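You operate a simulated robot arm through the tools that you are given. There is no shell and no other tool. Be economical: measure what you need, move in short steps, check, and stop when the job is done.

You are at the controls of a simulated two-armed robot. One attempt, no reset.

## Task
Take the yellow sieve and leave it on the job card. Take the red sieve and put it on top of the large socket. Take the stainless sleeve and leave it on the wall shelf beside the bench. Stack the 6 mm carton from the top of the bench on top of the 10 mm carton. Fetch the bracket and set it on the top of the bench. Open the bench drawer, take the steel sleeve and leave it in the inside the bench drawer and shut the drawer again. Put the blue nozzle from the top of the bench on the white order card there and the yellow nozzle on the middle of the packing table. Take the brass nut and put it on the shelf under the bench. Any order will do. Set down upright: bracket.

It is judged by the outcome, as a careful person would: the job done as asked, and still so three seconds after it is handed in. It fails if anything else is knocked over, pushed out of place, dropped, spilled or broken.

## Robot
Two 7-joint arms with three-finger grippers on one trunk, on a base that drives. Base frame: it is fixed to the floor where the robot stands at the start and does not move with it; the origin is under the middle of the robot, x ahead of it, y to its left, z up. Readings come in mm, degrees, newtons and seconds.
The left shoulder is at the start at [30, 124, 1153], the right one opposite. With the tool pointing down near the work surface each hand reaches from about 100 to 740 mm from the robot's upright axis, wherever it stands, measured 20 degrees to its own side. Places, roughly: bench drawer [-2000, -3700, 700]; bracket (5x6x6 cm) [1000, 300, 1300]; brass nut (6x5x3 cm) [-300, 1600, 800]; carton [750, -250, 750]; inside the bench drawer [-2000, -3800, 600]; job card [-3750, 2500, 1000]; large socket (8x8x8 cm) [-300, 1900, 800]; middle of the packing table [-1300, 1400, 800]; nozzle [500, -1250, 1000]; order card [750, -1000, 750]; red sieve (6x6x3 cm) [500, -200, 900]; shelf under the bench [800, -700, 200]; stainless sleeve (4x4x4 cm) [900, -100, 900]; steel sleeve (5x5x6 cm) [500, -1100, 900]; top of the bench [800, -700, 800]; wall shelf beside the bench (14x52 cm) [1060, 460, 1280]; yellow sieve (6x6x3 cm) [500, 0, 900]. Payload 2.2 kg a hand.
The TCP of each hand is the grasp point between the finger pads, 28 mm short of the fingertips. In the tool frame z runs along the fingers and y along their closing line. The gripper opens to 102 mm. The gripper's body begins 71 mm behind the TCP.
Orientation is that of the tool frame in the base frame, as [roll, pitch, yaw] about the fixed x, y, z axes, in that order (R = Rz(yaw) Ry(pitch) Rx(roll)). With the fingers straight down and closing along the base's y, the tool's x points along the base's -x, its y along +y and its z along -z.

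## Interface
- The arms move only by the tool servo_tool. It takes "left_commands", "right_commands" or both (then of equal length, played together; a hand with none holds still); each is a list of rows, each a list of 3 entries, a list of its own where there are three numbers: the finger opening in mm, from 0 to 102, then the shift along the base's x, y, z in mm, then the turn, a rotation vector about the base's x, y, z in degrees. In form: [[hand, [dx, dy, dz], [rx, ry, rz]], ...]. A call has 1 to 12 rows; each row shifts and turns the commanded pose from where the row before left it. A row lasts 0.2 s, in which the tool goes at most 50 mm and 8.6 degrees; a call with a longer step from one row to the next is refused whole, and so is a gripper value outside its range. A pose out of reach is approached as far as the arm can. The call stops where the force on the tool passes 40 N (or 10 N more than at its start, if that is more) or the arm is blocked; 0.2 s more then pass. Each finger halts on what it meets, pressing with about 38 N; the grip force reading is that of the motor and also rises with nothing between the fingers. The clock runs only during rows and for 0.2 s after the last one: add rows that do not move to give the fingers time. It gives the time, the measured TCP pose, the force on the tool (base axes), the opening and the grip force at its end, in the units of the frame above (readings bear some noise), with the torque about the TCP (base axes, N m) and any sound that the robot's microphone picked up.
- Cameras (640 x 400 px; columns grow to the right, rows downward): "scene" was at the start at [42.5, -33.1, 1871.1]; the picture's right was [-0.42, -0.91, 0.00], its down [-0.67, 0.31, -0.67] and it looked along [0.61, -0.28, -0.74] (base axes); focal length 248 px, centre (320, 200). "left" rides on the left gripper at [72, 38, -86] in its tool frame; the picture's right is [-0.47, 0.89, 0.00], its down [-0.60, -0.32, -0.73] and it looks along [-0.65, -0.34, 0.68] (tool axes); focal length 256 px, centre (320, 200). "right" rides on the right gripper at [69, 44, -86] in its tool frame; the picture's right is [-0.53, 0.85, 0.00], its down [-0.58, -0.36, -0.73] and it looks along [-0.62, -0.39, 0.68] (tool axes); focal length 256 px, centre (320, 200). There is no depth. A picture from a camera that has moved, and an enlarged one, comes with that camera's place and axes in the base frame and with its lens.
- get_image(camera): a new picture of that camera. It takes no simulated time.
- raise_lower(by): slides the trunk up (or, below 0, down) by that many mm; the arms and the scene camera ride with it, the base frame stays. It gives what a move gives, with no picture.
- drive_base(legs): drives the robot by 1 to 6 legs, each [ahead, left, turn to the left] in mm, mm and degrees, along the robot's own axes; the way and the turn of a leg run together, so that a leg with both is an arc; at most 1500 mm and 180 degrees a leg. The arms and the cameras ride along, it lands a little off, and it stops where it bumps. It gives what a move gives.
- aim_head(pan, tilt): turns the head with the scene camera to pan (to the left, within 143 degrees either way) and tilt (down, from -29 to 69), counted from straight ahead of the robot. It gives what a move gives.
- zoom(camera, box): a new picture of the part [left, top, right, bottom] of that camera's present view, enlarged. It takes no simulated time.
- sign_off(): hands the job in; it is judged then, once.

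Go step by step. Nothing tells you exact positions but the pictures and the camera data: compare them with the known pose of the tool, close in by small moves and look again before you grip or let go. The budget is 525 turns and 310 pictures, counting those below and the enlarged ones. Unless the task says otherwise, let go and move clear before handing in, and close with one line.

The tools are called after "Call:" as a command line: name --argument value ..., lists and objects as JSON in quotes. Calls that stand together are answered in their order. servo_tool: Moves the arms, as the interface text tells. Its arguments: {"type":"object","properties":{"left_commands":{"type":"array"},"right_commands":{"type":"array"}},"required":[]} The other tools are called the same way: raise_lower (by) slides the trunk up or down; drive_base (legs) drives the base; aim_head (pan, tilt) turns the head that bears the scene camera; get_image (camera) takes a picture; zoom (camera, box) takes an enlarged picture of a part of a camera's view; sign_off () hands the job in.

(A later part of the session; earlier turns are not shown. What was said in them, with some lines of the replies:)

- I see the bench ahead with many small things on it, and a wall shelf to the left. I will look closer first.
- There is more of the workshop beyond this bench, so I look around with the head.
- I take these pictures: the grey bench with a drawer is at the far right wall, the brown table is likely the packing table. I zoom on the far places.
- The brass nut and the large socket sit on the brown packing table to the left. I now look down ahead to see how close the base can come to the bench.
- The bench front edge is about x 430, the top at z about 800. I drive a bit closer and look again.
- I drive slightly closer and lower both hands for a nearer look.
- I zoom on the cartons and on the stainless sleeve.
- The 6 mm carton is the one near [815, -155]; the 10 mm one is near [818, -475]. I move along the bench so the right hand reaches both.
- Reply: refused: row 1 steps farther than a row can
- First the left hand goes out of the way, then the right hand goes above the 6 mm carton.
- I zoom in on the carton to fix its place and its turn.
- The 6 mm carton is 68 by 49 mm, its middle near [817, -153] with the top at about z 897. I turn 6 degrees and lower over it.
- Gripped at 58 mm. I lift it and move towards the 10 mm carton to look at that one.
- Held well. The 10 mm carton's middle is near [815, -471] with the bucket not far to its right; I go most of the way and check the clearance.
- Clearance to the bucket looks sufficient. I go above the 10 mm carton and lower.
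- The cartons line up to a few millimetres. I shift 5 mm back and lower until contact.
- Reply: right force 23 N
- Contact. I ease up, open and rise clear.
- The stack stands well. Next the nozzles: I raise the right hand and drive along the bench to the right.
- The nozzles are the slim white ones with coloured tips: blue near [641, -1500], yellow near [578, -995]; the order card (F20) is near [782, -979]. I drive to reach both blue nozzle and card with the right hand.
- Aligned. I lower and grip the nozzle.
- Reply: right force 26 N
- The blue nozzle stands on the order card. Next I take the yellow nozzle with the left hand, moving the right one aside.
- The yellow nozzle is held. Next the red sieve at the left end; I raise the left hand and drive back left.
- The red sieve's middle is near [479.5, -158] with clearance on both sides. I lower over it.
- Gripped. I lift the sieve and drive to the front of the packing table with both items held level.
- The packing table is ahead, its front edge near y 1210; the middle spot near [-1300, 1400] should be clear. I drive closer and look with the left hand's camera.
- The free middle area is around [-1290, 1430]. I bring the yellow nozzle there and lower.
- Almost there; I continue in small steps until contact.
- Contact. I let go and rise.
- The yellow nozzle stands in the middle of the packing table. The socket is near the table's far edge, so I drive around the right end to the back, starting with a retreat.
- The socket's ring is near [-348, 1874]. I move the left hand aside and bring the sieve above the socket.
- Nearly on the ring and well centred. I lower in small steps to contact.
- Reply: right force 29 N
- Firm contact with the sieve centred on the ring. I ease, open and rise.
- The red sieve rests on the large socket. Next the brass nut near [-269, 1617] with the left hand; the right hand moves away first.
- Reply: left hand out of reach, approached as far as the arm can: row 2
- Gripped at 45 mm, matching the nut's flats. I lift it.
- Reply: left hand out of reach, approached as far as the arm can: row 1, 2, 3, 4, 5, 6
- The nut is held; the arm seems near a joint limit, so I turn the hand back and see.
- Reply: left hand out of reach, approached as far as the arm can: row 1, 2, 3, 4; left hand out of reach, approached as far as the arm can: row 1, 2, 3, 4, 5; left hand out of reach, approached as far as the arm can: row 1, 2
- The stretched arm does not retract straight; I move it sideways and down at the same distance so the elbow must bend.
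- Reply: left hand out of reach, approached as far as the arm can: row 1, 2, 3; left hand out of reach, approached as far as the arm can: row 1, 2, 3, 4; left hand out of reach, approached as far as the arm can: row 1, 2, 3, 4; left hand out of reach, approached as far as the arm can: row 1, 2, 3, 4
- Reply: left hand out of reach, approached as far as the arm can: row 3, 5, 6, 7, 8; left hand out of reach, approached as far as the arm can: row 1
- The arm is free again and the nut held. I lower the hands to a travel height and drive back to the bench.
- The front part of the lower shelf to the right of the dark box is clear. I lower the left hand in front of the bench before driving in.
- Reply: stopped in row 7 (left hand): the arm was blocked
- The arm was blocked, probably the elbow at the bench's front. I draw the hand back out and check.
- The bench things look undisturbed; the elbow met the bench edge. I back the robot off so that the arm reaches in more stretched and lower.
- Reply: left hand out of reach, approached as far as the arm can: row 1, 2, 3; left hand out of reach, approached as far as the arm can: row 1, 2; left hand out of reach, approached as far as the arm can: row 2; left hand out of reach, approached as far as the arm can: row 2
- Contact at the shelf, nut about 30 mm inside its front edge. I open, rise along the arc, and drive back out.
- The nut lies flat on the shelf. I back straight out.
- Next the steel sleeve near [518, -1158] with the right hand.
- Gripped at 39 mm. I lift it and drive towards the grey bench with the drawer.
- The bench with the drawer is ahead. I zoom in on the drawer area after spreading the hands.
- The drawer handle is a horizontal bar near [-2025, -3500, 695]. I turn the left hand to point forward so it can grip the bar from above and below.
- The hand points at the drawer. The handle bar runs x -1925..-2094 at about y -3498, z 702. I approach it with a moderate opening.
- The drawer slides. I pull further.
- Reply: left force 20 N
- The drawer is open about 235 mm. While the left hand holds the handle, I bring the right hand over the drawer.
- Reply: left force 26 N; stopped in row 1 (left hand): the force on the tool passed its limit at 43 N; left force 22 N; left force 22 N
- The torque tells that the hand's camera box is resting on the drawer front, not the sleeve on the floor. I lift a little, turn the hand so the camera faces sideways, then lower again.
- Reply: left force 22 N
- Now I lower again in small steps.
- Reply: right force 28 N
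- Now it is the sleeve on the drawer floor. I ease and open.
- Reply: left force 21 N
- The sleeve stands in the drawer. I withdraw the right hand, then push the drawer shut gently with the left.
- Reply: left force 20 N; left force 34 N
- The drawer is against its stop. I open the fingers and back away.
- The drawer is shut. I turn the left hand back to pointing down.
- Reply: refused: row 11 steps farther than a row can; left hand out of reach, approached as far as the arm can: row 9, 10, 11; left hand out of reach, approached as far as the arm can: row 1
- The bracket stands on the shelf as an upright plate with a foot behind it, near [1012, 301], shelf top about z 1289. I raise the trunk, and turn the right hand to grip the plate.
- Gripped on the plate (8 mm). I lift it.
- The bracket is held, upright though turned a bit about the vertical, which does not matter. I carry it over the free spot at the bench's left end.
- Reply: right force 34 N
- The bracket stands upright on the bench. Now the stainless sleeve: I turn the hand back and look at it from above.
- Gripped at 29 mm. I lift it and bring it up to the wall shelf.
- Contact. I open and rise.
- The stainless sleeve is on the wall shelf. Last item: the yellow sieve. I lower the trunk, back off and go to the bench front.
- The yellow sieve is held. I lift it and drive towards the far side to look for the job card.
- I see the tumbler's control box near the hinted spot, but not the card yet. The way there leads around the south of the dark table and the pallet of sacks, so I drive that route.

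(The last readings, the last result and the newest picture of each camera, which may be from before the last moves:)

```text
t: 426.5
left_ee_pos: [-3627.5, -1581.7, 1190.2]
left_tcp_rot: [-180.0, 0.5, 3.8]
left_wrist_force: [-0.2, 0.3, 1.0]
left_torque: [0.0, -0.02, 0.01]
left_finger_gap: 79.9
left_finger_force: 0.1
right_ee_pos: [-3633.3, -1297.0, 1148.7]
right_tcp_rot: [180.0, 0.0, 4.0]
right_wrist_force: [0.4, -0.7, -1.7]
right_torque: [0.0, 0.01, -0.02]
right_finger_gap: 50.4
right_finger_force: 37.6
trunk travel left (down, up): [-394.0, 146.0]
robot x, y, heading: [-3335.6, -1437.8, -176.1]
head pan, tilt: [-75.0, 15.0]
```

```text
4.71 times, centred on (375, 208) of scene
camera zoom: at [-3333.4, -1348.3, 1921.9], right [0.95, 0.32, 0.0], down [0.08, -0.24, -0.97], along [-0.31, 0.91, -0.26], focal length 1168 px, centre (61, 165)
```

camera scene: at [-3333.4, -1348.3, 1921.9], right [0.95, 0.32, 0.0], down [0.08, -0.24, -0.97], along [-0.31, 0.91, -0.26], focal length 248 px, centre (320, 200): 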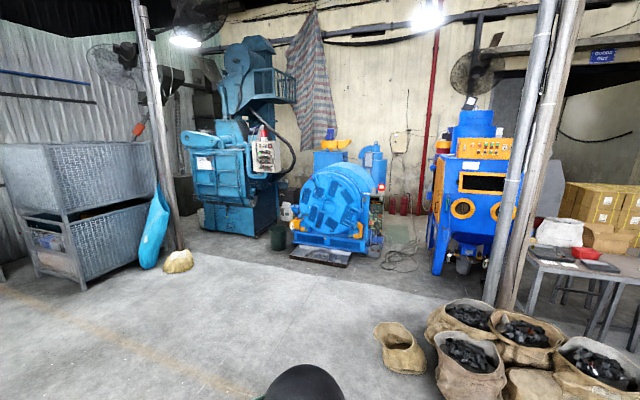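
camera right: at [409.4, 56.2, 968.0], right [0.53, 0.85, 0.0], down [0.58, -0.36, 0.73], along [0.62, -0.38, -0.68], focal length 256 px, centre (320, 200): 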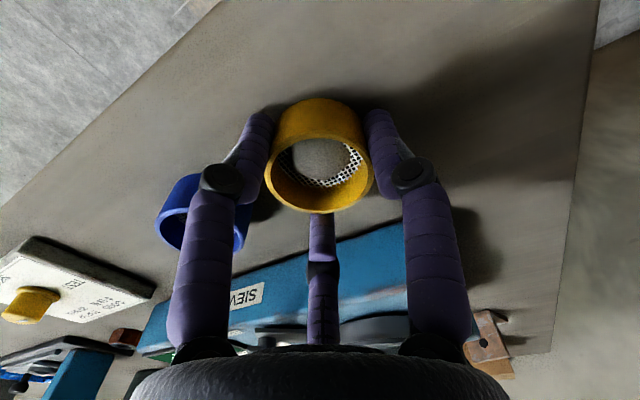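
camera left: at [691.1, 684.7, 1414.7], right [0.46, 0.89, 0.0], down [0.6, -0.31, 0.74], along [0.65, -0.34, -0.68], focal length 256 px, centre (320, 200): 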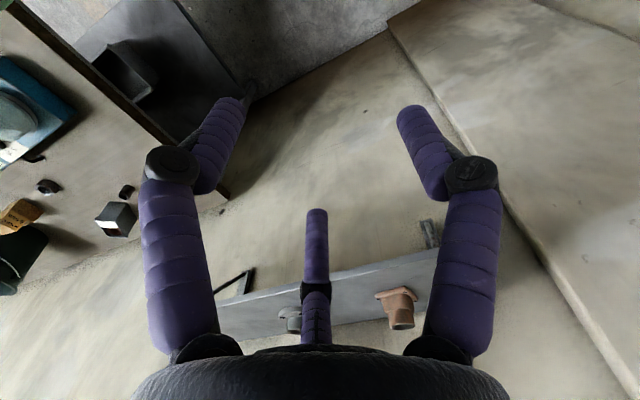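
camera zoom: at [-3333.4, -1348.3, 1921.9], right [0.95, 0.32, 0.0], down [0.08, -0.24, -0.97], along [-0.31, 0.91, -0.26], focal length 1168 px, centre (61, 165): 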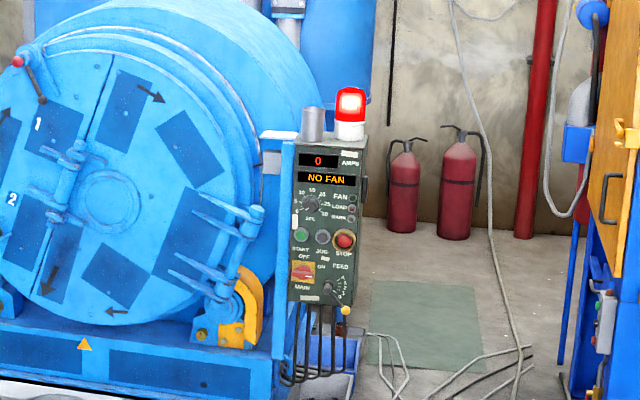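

The job card lies on a small ledge left of the tumbler's control box, near [-3885, 2450, 1000]. I turn and drive up towards it.

Call:
drive_base --legs '[[0, 0, -94], [0, 460, 0], [1400, 0, 0], [1250, 0, 0]]'

Call:
aim_head --pan 0 --tilt 35

Call:
get_image --camera "scene"

```text
t: 445.4
left_ee_pos: [-3983.9, 1426.5, 1188.5]
left_tcp_rot: [-180.0, 0.6, -88.6]
left_wrist_force: [0.6, -0.1, -0.2]
left_torque: [-0.02, 0.01, 0.02]
left_finger_gap: 79.9
left_finger_force: 0.1
right_ee_pos: [-3698.9, 1420.5, 1149.1]
right_tcp_rot: [180.0, -0.1, -88.3]
right_wrist_force: [0.6, 0.9, -1.3]
right_torque: [0.01, -0.01, 0.0]
right_finger_gap: 50.6
right_finger_force: 38.2
trunk travel left (down, up): [-394.0, 146.0]
robot x, y, heading: [-3852.8, 1125.7, 91.4]
head pan, tilt: [-75.0, 15.0]
```

```text
t: 446.9
left_ee_pos: [-3985.5, 1425.6, 1189.2]
left_tcp_rot: [179.9, 0.4, -88.5]
left_wrist_force: [0.3, 1.2, 0.8]
left_torque: [0.0, 0.0, 0.0]
left_finger_gap: 80.0
left_finger_force: 0.0
right_ee_pos: [-3697.8, 1420.0, 1148.1]
right_tcp_rot: [-179.9, -0.1, -88.4]
right_wrist_force: [-0.7, -0.3, -1.5]
right_torque: [-0.02, -0.05, 0.01]
right_finger_gap: 50.5
right_finger_force: 37.7
trunk travel left (down, up): [-394.0, 146.0]
robot x, y, heading: [-3848.7, 1127.2, 91.5]
head pan, tilt: [0.0, 35.0]
```

```text
109 pictures are left
camera scene: at [-3853.4, 1183.7, 1889.9], right [1.0, 0.03, 0.0], down [0.01, -0.57, -0.82], along [-0.02, 0.82, -0.57], focal length 248 px, centre (320, 200)
```

scene: 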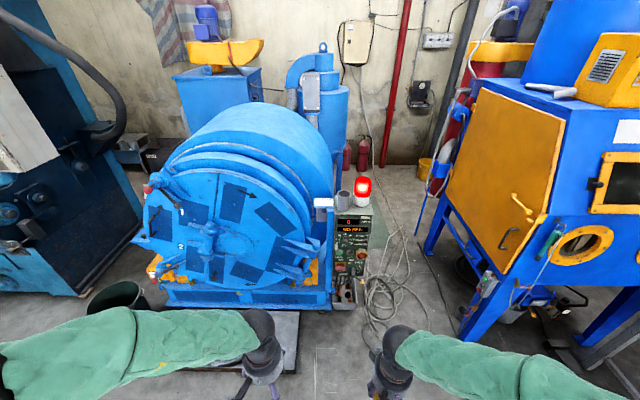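

Call:
zoom --camera "scene" --box '[300, 165, 390, 225]'

Call:
zoom --camera "scene" --box '[180, 230, 420, 390]'

```text
6.67 times, centred on (345, 195) of scene
camera zoom: at [-3853.4, 1183.7, 1889.9], right [1.0, 0.03, 0.0], down [0.01, -0.57, -0.82], along [-0.02, 0.82, -0.57], focal length 1655 px, centre (153, 233)
```

zoom: 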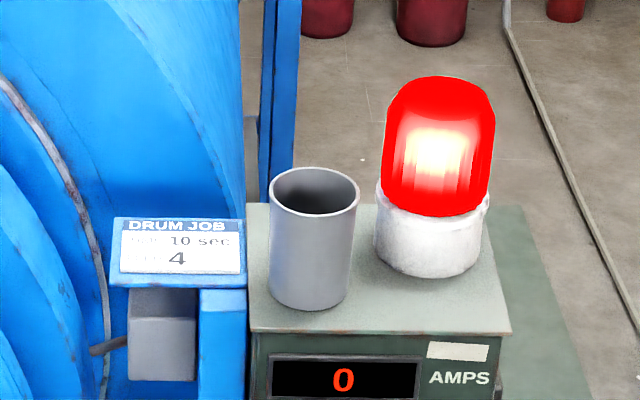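

```text
2.50 times, centred on (300, 310) of scene
camera zoom: at [-3853.4, 1183.7, 1889.9], right [1.0, 0.03, 0.0], down [0.01, -0.57, -0.82], along [-0.02, 0.82, -0.57], focal length 621 px, centre (370, -75)
```

zoom: 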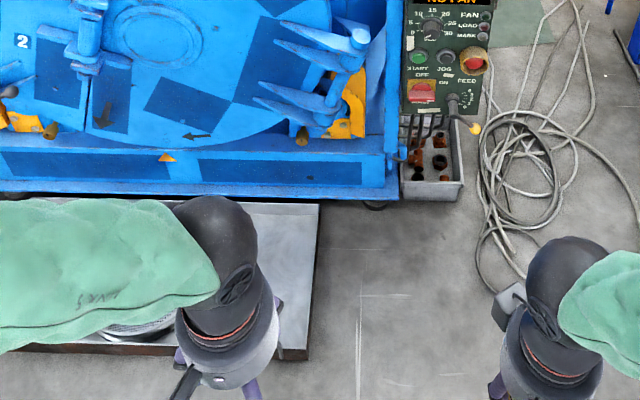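

The job card (DRUM JOB) is on a ledge of about 117 x 107 mm centred near [-3862, 2388, 1026]. I drive up keeping clear of the tray and the cables.

Call:
drive_base --legs '[[400, -130, -1.5], [290, 0, 0]]'

Call:
aim_head --pan 10 --tilt 45

Call:
get_image --camera "scene"

Call:
get_image --camera "right"

```text
t: 451.0
left_ee_pos: [-3845.4, 2120.3, 1189.0]
left_tcp_rot: [-180.0, 0.5, -90.6]
left_wrist_force: [0.5, -1.0, 0.7]
left_torque: [-0.05, -0.01, 0.0]
left_finger_gap: 80.1
left_finger_force: 0.0
right_ee_pos: [-3560.1, 2107.0, 1149.1]
right_tcp_rot: [-180.0, -0.2, -90.4]
right_wrist_force: [1.2, 1.0, -0.2]
right_torque: [-0.01, 0.0, 0.0]
right_finger_gap: 50.4
right_finger_force: 38.2
trunk travel left (down, up): [-394.0, 146.0]
robot x, y, heading: [-3725.4, 1819.8, 89.6]
head pan, tilt: [0.0, 35.0]
```

```text
t: 451.8
left_ee_pos: [-3846.1, 2120.5, 1189.6]
left_tcp_rot: [-180.0, 0.7, -90.6]
left_wrist_force: [-0.3, 0.0, -0.2]
left_torque: [0.01, -0.03, 0.01]
left_finger_gap: 79.8
left_finger_force: 0.0
right_ee_pos: [-3561.8, 2105.7, 1148.3]
right_tcp_rot: [-180.0, -0.1, -90.4]
right_wrist_force: [0.0, -0.3, -0.7]
right_torque: [0.01, 0.0, -0.01]
right_finger_gap: 50.4
right_finger_force: 37.8
trunk travel left (down, up): [-394.0, 146.0]
robot x, y, heading: [-3723.6, 1817.5, 89.3]
head pan, tilt: [10.0, 45.0]
```

```text
106 pictures are left
camera scene: at [-3737.9, 1866.0, 1875.1], right [0.99, 0.16, 0.0], down [0.12, -0.7, -0.71], along [-0.12, 0.7, -0.71], focal length 248 px, centre (320, 200)
```

scene: 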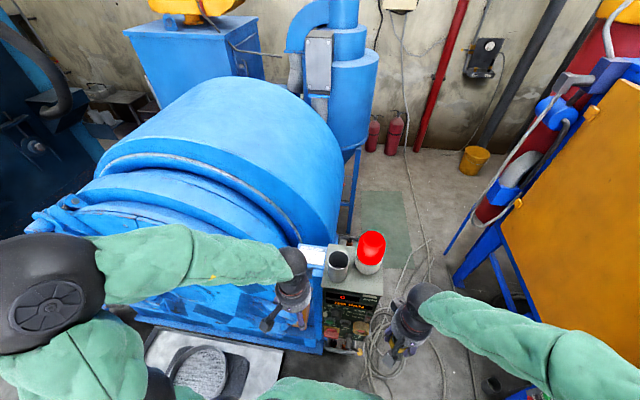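

```text
105 pictures are left
camera right: at [-3604.0, 2037.4, 1233.7], right [-0.84, 0.54, 0.0], down [0.37, 0.58, 0.73], along [0.4, 0.61, -0.68], focal length 256 px, centre (320, 200)
```

right: 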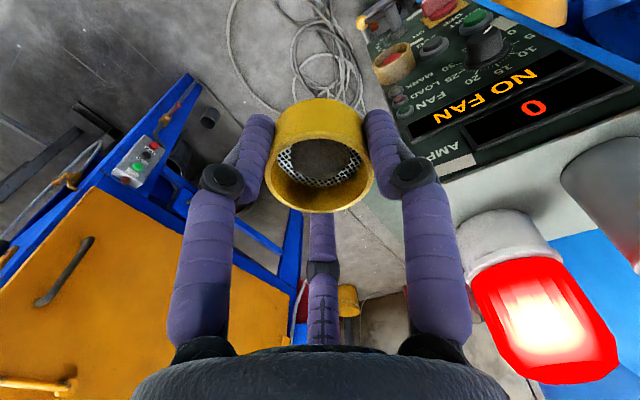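

Call:
servo_tool --left_commands '[[80, [-20, -40, 10], [0, 0, 0]], [80, [-25, -35, 10], [0, 0, 0]], [80, [-25, -35, 10], [0, 0, 0]], [80, [-25, -30, 0], [0, 0, 0]], [80, [-25, 0, 0], [0, 0, 0]], [80, [0, 0, 0], [0, 0, 0]]]'

Call:
servo_tool --right_commands '[[40, [-40, 0, 8], [0, 0, 0]], [40, [-40, 0, 8], [0, 0, 0]], [40, [-40, 0, 8], [0, 0, 0]], [40, [-40, 0, 8], [0, 0, 0]], [40, [-40, 0, 8], [0, 0, 0]], [40, [-40, 10, 0], [0, 0, 0]], [40, [-40, 20, 0], [0, 0, 0]], [40, [-20, 30, 0], [0, 0, 0]], [40, [0, 0, 0], [0, 0, 0]]]'

Call:
get_image --camera "scene"

Call:
get_image --camera "right"

```text
t: 452.6
left_ee_pos: [-3914.8, 2016.8, 1224.2]
left_tcp_rot: [-179.3, 2.3, -90.3]
left_wrist_force: [1.9, 16.3, -14.5]
left_torque: [-0.02, -0.4, -0.5]
left_finger_gap: 79.9
left_finger_force: 0.0
right_ee_pos: [-3561.3, 2104.1, 1149.3]
right_tcp_rot: [180.0, 0.0, -90.5]
right_wrist_force: [-0.3, -0.9, -0.7]
right_torque: [0.03, -0.01, 0.0]
right_finger_gap: 50.7
right_finger_force: 37.6
trunk travel left (down, up): [-394.0, 146.0]
robot x, y, heading: [-3724.6, 1817.9, 89.8]
head pan, tilt: [10.0, 45.0]
stopped in row 4 (left hand): the force on the tool passed its limit at 89 N (the readings are from after the stop); the commanded pose is now the measured one
```

```text
t: 453.2
left_ee_pos: [-3913.0, 2020.3, 1224.2]
left_tcp_rot: [-179.2, 2.3, -90.3]
left_wrist_force: [1.7, 6.4, -8.7]
left_torque: [0.41, -0.09, 0.03]
left_finger_gap: 80.0
left_finger_force: 0.1
right_ee_pos: [-3627.7, 2107.8, 1161.9]
right_tcp_rot: [-179.9, -0.2, -90.3]
right_wrist_force: [-0.3, 0.4, -1.1]
right_torque: [-0.01, 0.02, 0.02]
right_finger_gap: 50.6
right_finger_force: 38.3
trunk travel left (down, up): [-394.0, 146.0]
robot x, y, heading: [-3725.8, 1815.7, 89.5]
head pan, tilt: [10.0, 45.0]
stopped in row 2 (left hand): the force on the tool passed its limit at 42 N (the readings are from after the stop); the commanded pose is now the measured one
```

```text
104 pictures are left
camera scene: at [-3738.7, 1867.2, 1875.0], right [0.99, 0.16, 0.0], down [0.12, -0.7, -0.71], along [-0.12, 0.7, -0.71], focal length 248 px, centre (320, 200)
```

scene: 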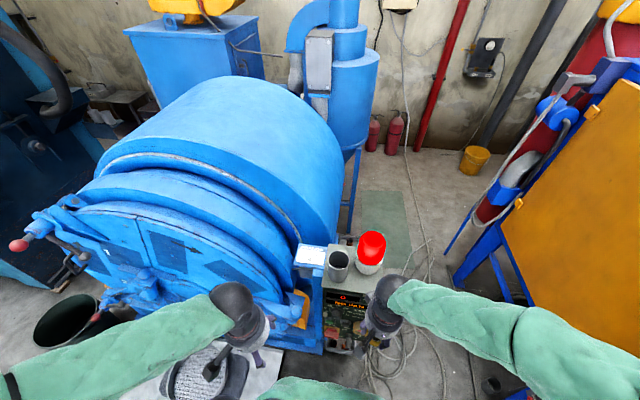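

```text
103 pictures are left
camera right: at [-3670.3, 2039.7, 1246.7], right [-0.84, 0.54, 0.0], down [0.37, 0.58, 0.73], along [0.4, 0.61, -0.68], focal length 256 px, centre (320, 200)
```

right: 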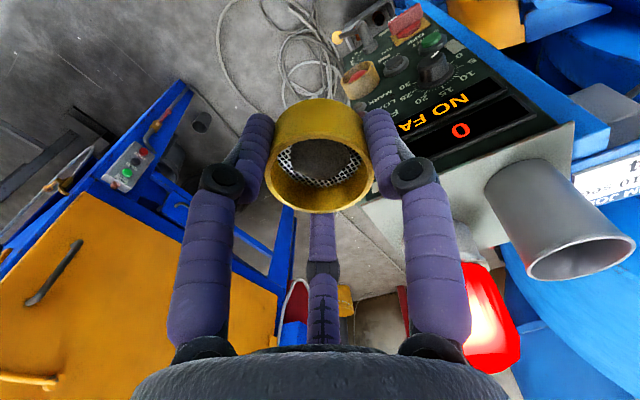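

The left arm folded against the robot itself. I move the left hand out again a little, to the left and forward, clear of the drum.

Call:
servo_tool --left_commands '[[80, [-5, 20, -10], [0, 0, 0]], [80, [-15, 25, -10], [0, 0, 0]], [80, [-20, 20, -10], [0, 0, 0]], [80, [-20, 5, 0], [0, 0, 0]], [80, [0, 0, 0], [0, 0, 0]]]'

Call:
get_image --camera "scene"

```text
t: 454.4
left_ee_pos: [-3973.4, 2090.5, 1194.7]
left_tcp_rot: [-179.4, 2.2, -90.2]
left_wrist_force: [-0.4, -0.3, -0.2]
left_torque: [0.01, 0.0, -0.01]
left_finger_gap: 79.9
left_finger_force: 0.1
right_ee_pos: [-3626.4, 2107.0, 1160.7]
right_tcp_rot: [-180.0, -0.2, -90.4]
right_wrist_force: [0.1, 0.4, -1.5]
right_torque: [0.03, 0.02, -0.01]
right_finger_gap: 50.6
right_finger_force: 37.9
trunk travel left (down, up): [-394.0, 146.0]
robot x, y, heading: [-3723.8, 1817.4, 89.7]
head pan, tilt: [10.0, 45.0]
```

```text
102 pictures are left
camera scene: at [-3737.7, 1866.4, 1875.1], right [0.99, 0.16, 0.0], down [0.12, -0.7, -0.71], along [-0.12, 0.7, -0.71], focal length 248 px, centre (320, 200)
```

scene: 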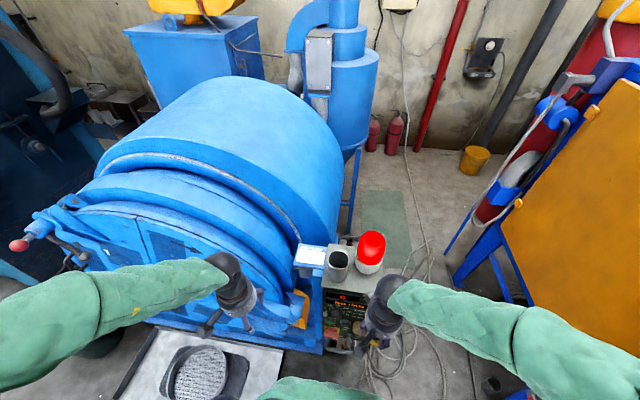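

Call:
servo_tool --left_commands '[[80, [-25, 0, 0], [0, -2, 0]], [80, [-25, 0, 0], [0, 0, 0]], [80, [-25, 0, 0], [0, 0, 0]], [80, [0, 0, 0], [0, 0, 0]]]'

Call:
servo_tool --right_commands '[[40, [-40, 10, 5], [0, 0, 0]], [40, [-40, 15, 5], [0, 0, 0]], [40, [-40, 15, 0], [0, 0, 0]], [40, [-40, 20, 0], [0, 0, 0]], [40, [-40, 20, 0], [0, 0, 0]], [40, [-35, 20, 0], [0, 0, 0]], [40, [0, 0, 0], [0, 0, 0]]]'

Call:
get_image --camera "right"

Call:
get_image --camera "scene"

```text
t: 455.4
left_ee_pos: [-3995.3, 2085.8, 1193.9]
left_tcp_rot: [-177.6, 2.1, -90.1]
left_wrist_force: [-0.1, -0.2, -0.4]
left_torque: [-0.03, -0.03, 0.0]
left_finger_gap: 79.9
left_finger_force: 0.0
left hand out of reach, approached as far as the arm can: row 1, 2, 3
right_ee_pos: [-3626.5, 2106.7, 1162.4]
right_tcp_rot: [180.0, -0.2, -90.4]
right_wrist_force: [0.1, -0.2, -1.5]
right_torque: [0.01, 0.02, -0.02]
right_finger_gap: 50.3
right_finger_force: 38.1
trunk travel left (down, up): [-394.0, 146.0]
robot x, y, heading: [-3719.7, 1816.9, 89.7]
head pan, tilt: [10.0, 45.0]
```

```text
t: 457.0
left_ee_pos: [-3994.0, 2084.9, 1194.4]
left_tcp_rot: [-177.6, 2.2, -90.2]
left_wrist_force: [0.6, -0.8, -0.2]
left_torque: [-0.01, 0.04, -0.01]
left_finger_gap: 80.0
left_finger_force: 0.1
right_ee_pos: [-3861.2, 2207.3, 1171.9]
right_tcp_rot: [180.0, -0.1, -90.4]
right_wrist_force: [-0.2, 0.7, -0.7]
right_torque: [0.03, 0.04, 0.02]
right_finger_gap: 50.5
right_finger_force: 38.3
trunk travel left (down, up): [-394.0, 146.0]
robot x, y, heading: [-3726.1, 1814.9, 89.6]
head pan, tilt: [10.0, 45.0]
```

```text
101 pictures are left
camera right: at [-3904.1, 2140.2, 1257.1], right [-0.84, 0.54, 0.0], down [0.37, 0.58, 0.73], along [0.39, 0.61, -0.68], focal length 256 px, centre (320, 200)
```

right: 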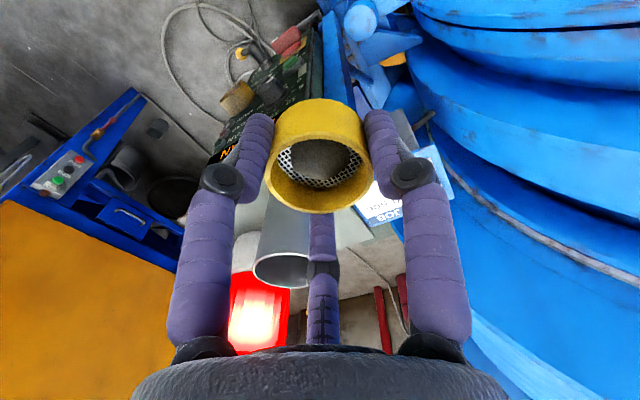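

```text
100 pictures are left
camera scene: at [-3736.7, 1865.4, 1875.1], right [0.99, 0.16, 0.0], down [0.12, -0.7, -0.71], along [-0.12, 0.7, -0.71], focal length 248 px, centre (320, 200)
```

scene: 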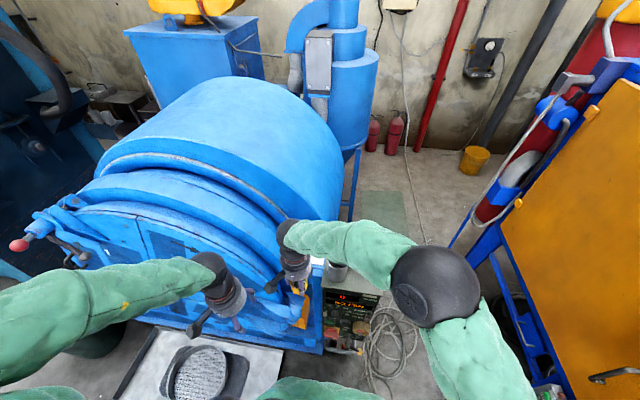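

Call:
zoom --camera "scene" --box '[220, 200, 380, 310]'

Call:
zoom --camera "right" --box '[300, 60, 500, 260]'

```text
3.64 times, centred on (300, 255) of scene
camera zoom: at [-3736.7, 1865.4, 1875.1], right [0.99, 0.16, 0.0], down [0.12, -0.7, -0.71], along [-0.12, 0.7, -0.71], focal length 903 px, centre (393, 0)
```

zoom: 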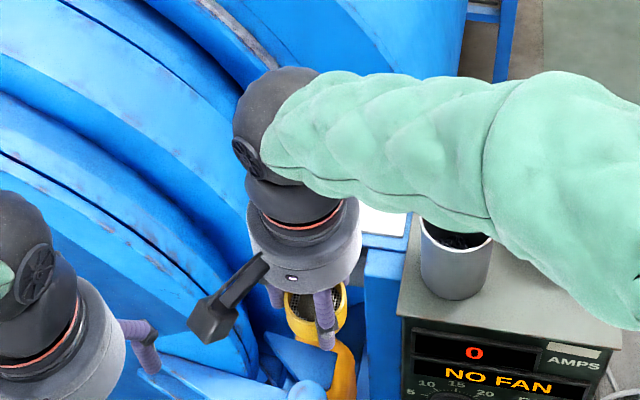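

```text
2.00 times, centred on (400, 160) of right
camera zoom: at [-3904.1, 2140.2, 1257.1], right [-0.84, 0.54, 0.0], down [0.37, 0.58, 0.73], along [0.39, 0.61, -0.68], focal length 512 px, centre (160, 280)
```

zoom: 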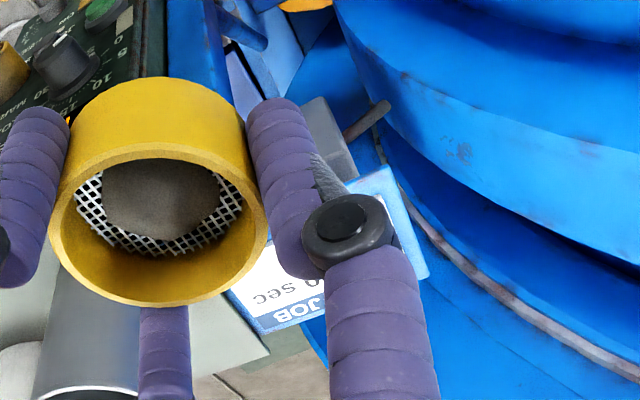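

The ledge's left edge is at x -3921, y 2339..2441, as estimated; the hand fits. I move over it.

Call:
servo_tool --right_commands '[[40, [0, 30, 0], [0, 0, 0]], [40, [0, 40, 0], [0, 0, 0]], [40, [0, 40, 0], [0, 0, 0]], [40, [0, 40, 0], [0, 0, 0]], [40, [0, 30, 0], [0, 0, 0]], [40, [0, 0, 0], [0, 0, 0]]]'

Call:
get_image --camera "right"

Call:
zoom --camera "scene" --box '[220, 200, 380, 310]'

```text
t: 458.4
left_ee_pos: [-3995.5, 2085.3, 1194.2]
left_tcp_rot: [-177.5, 2.2, -90.1]
left_wrist_force: [0.7, 0.0, 0.0]
left_torque: [-0.01, -0.04, -0.06]
left_finger_gap: 79.9
left_finger_force: 0.0
right_ee_pos: [-3861.0, 2388.2, 1171.8]
right_tcp_rot: [-179.9, -0.1, -90.3]
right_wrist_force: [-0.2, -0.3, -1.0]
right_torque: [0.01, 0.02, -0.01]
right_finger_gap: 50.4
right_finger_force: 37.8
trunk travel left (down, up): [-394.0, 146.0]
robot x, y, heading: [-3724.1, 1818.8, 89.4]
head pan, tilt: [10.0, 45.0]
```

```text
97 pictures are left
camera right: at [-3905.5, 2320.0, 1257.4], right [-0.84, 0.54, 0.0], down [0.37, 0.58, 0.73], along [0.39, 0.61, -0.68], focal length 256 px, centre (320, 200)
```

right: 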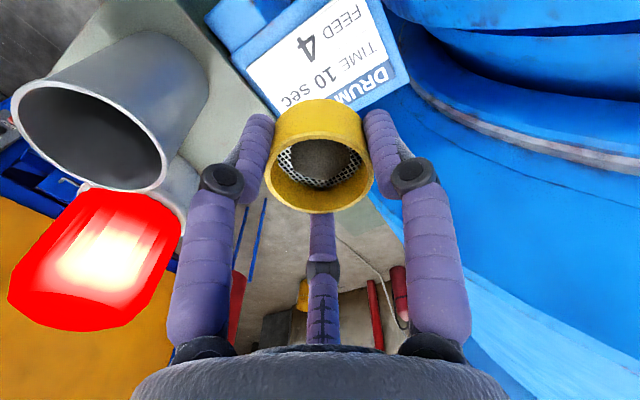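

```text
3.64 times, centred on (300, 255) of scene
camera zoom: at [-3738.0, 1865.6, 1875.1], right [0.99, 0.16, 0.0], down [0.12, -0.7, -0.71], along [-0.12, 0.7, -0.71], focal length 903 px, centre (393, 0)
```

zoom: 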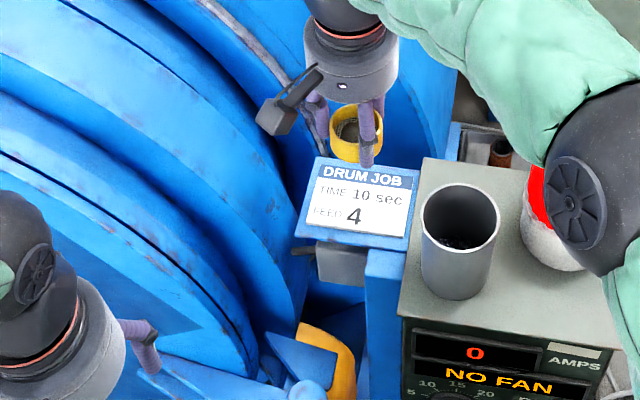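

The drop point is at the middle of the card. I lower.

Call:
servo_tool --right_commands '[[40, [0, 0, -30], [0, 0, 0]], [40, [0, 0, -30], [0, 0, 0]], [40, [0, 0, -25], [0, 0, 0]], [40, [0, 0, 0], [0, 0, 0]]]'

Call:
get_image --camera "right"

Call:
zoom --camera "scene" --box '[260, 220, 360, 290]'

```text
t: 459.4
left_ee_pos: [-3995.0, 2085.6, 1193.5]
left_tcp_rot: [-177.6, 2.2, -90.1]
left_wrist_force: [0.1, 0.7, -0.1]
left_torque: [0.03, -0.01, -0.01]
left_finger_gap: 80.1
left_finger_force: 0.1
right_ee_pos: [-3863.6, 2386.4, 1087.4]
right_tcp_rot: [-180.0, -0.1, -90.5]
right_wrist_force: [-0.3, -0.5, -1.2]
right_torque: [0.01, -0.03, 0.0]
right_finger_gap: 50.4
right_finger_force: 37.9
trunk travel left (down, up): [-394.0, 146.0]
robot x, y, heading: [-3724.6, 1815.7, 89.5]
head pan, tilt: [10.0, 45.0]
```

```text
95 pictures are left
camera right: at [-3905.8, 2319.0, 1172.1], right [-0.84, 0.54, 0.0], down [0.37, 0.58, 0.73], along [0.39, 0.61, -0.68], focal length 256 px, centre (320, 200)
```

right: 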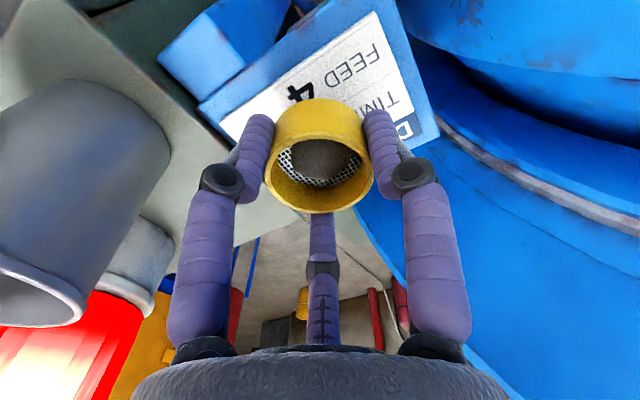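

```text
5.71 times, centred on (310, 255) of scene
camera zoom: at [-3738.1, 1866.0, 1875.1], right [0.99, 0.16, 0.0], down [0.12, -0.7, -0.71], along [-0.12, 0.7, -0.71], focal length 1419 px, centre (377, -114)
```

zoom: 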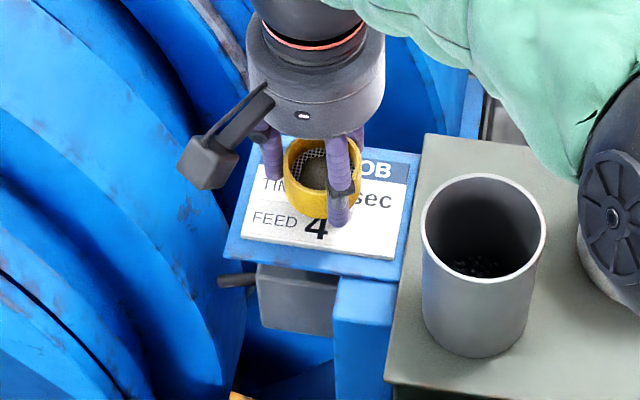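

Call:
servo_tool --right_commands '[[40, [1, 2, -12], [0, 0, 0]], [40, [0, 0, -5], [0, 0, 0]], [40, [0, 0, -3], [0, 0, 0]], [40, [0, 0, -3], [0, 0, 0]], [40, [0, 0, -3], [0, 0, 0]], [40, [0, 0, 0], [0, 0, 0]]]'

Call:
zoom --camera "scene" --box '[260, 220, 360, 290]'

```text
t: 460.8
left_ee_pos: [-3995.4, 2084.5, 1194.4]
left_tcp_rot: [-177.5, 2.3, -90.1]
left_wrist_force: [0.4, -0.4, -1.0]
left_torque: [0.01, 0.0, -0.01]
left_finger_gap: 80.1
left_finger_force: 0.1
right_ee_pos: [-3862.1, 2390.3, 1064.8]
right_tcp_rot: [179.9, 0.2, -90.3]
right_wrist_force: [-0.8, -0.7, 21.7]
right_torque: [-0.08, -0.42, -0.01]
right_finger_gap: 50.5
right_finger_force: 37.7
trunk travel left (down, up): [-394.0, 146.0]
robot x, y, heading: [-3723.3, 1816.3, 89.4]
head pan, tilt: [10.0, 45.0]
```

```text
5.71 times, centred on (310, 255) of scene
camera zoom: at [-3737.9, 1863.9, 1875.4], right [0.99, 0.16, 0.0], down [0.12, -0.7, -0.71], along [-0.12, 0.7, -0.71], focal length 1419 px, centre (377, -114)
```

zoom: 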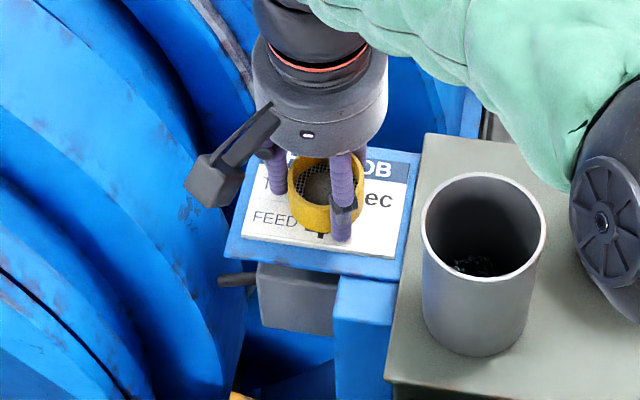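

The sieve touches the card. I ease, open slowly and rise.

Call:
servo_tool --right_commands '[[40, [0, 0, 2.5], [0, 0, 0]], [40, [0, 0, 0], [0, 0, 0]], [55, [0, 0, 0], [0, 0, 0]], [66, [0, 0, 0], [0, 0, 0]], [72, [0, 0, 0], [0, 0, 0]], [72, [0, 0, 0], [0, 0, 0]], [72, [0, 0, 20], [0, 0, 0]], [72, [0, 0, 35], [0, 0, 0]], [72, [0, 0, 40], [0, 0, 0]], [72, [0, 0, 20], [0, 0, 0]]]'

Call:
zoom --camera "scene" --box '[260, 220, 360, 290]'

Call:
get_image --camera "right"

```text
t: 463.0
left_ee_pos: [-3994.9, 2085.7, 1194.4]
left_tcp_rot: [-177.7, 2.2, -90.1]
left_wrist_force: [0.7, 0.1, 0.4]
left_torque: [0.01, 0.01, -0.01]
left_finger_gap: 80.0
left_finger_force: 0.0
right_ee_pos: [-3860.4, 2390.0, 1178.0]
right_tcp_rot: [179.9, -0.2, -90.4]
right_wrist_force: [-0.2, -0.5, 0.4]
right_torque: [0.0, 0.0, -0.03]
right_finger_gap: 72.0
right_finger_force: 0.1
trunk travel left (down, up): [-394.0, 146.0]
robot x, y, heading: [-3721.3, 1814.6, 89.4]
head pan, tilt: [10.0, 45.0]
```

```text
5.71 times, centred on (310, 255) of scene
camera zoom: at [-3738.1, 1866.2, 1875.1], right [0.99, 0.16, 0.0], down [0.12, -0.7, -0.71], along [-0.12, 0.7, -0.71], focal length 1419 px, centre (377, -114)
```

zoom: 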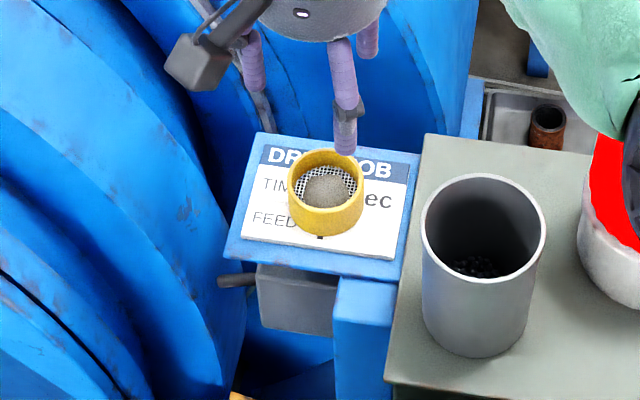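

```text
91 pictures are left
camera right: at [-3903.3, 2321.1, 1263.1], right [-0.84, 0.54, 0.0], down [0.37, 0.58, 0.73], along [0.39, 0.61, -0.68], focal length 256 px, centre (320, 200)
```

right: 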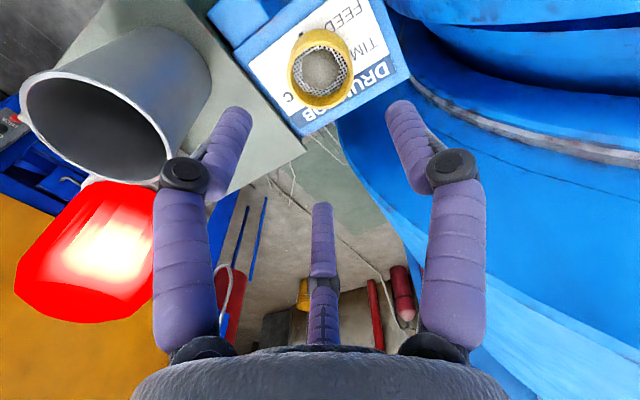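

The yellow sieve lies on the job card. I withdraw the hand and back the robot away, then take a last look.

Call:
servo_tool --right_commands '[[72, [0, -40, 10], [0, 0, 0]], [72, [0, -40, 0], [0, 0, 0]], [72, [0, -40, 0], [0, 0, 0]], [72, [10, -40, 0], [0, 0, 0]], [72, [20, -30, 0], [0, 0, 0]]]'

Call:
drive_base --legs '[[-600, 0, 0]]'

Call:
aim_head --pan 0 --tilt 35

Call:
zoom --camera "scene" --box '[280, 160, 400, 235]'

```text
t: 464.2
left_ee_pos: [-3995.1, 2084.6, 1195.2]
left_tcp_rot: [-177.6, 2.2, -90.1]
left_wrist_force: [-0.7, -0.6, -0.1]
left_torque: [0.02, 0.03, -0.01]
left_finger_gap: 79.8
left_finger_force: 0.0
right_ee_pos: [-3830.2, 2197.1, 1189.4]
right_tcp_rot: [180.0, -0.1, -90.4]
right_wrist_force: [0.6, -0.3, 0.5]
right_torque: [-0.01, 0.02, -0.01]
right_finger_gap: 72.0
right_finger_force: 0.1
trunk travel left (down, up): [-394.0, 146.0]
robot x, y, heading: [-3725.5, 1818.3, 89.3]
head pan, tilt: [10.0, 45.0]
```

```text
t: 467.6
left_ee_pos: [-4000.4, 1476.7, 1193.4]
left_tcp_rot: [-177.6, 2.1, -90.1]
left_wrist_force: [0.2, -0.7, -0.2]
left_torque: [0.0, 0.02, 0.0]
left_finger_gap: 80.2
left_finger_force: 0.0
right_ee_pos: [-3838.6, 1589.6, 1189.1]
right_tcp_rot: [180.0, -0.1, -90.2]
right_wrist_force: [0.3, -0.4, -0.1]
right_torque: [-0.05, 0.01, 0.02]
right_finger_gap: 71.9
right_finger_force: 0.0
trunk travel left (down, up): [-394.0, 146.0]
robot x, y, heading: [-3731.9, 1207.6, 89.7]
head pan, tilt: [10.0, 45.0]
```

```text
t: 468.3
left_ee_pos: [-4000.6, 1475.8, 1193.6]
left_tcp_rot: [-177.6, 2.1, -90.1]
left_wrist_force: [-0.5, 1.0, -0.1]
left_torque: [-0.02, -0.01, 0.01]
left_finger_gap: 80.0
left_finger_force: 0.0
right_ee_pos: [-3837.0, 1590.2, 1189.4]
right_tcp_rot: [-179.9, -0.2, -90.3]
right_wrist_force: [0.0, -0.3, -0.4]
right_torque: [0.0, 0.01, -0.01]
right_finger_gap: 72.1
right_finger_force: 0.1
trunk travel left (down, up): [-394.0, 146.0]
robot x, y, heading: [-3729.7, 1208.3, 89.4]
head pan, tilt: [0.0, 35.0]
```

```text
5.33 times, centred on (340, 198) of scene
camera zoom: at [-3729.5, 1265.5, 1889.8], right [1.0, -0.01, 0.0], down [0.0, -0.57, -0.82], along [0.01, 0.82, -0.57], focal length 1324 px, centre (213, 213)
```

zoom: 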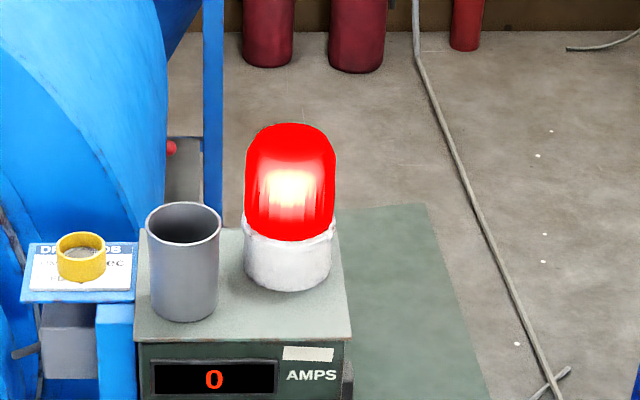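

All items are placed and both hands are free and clear, so I hand in.

Call:
sign_off

```text
The job is handed in.
```

I did all the moves and handed the job in; I looked at each item after setting it down, and the drawer is shut with the steel sleeve inside. While placing the nut, my arm bumped the front edge of the bench once; nothing on the bench looked disturbed.
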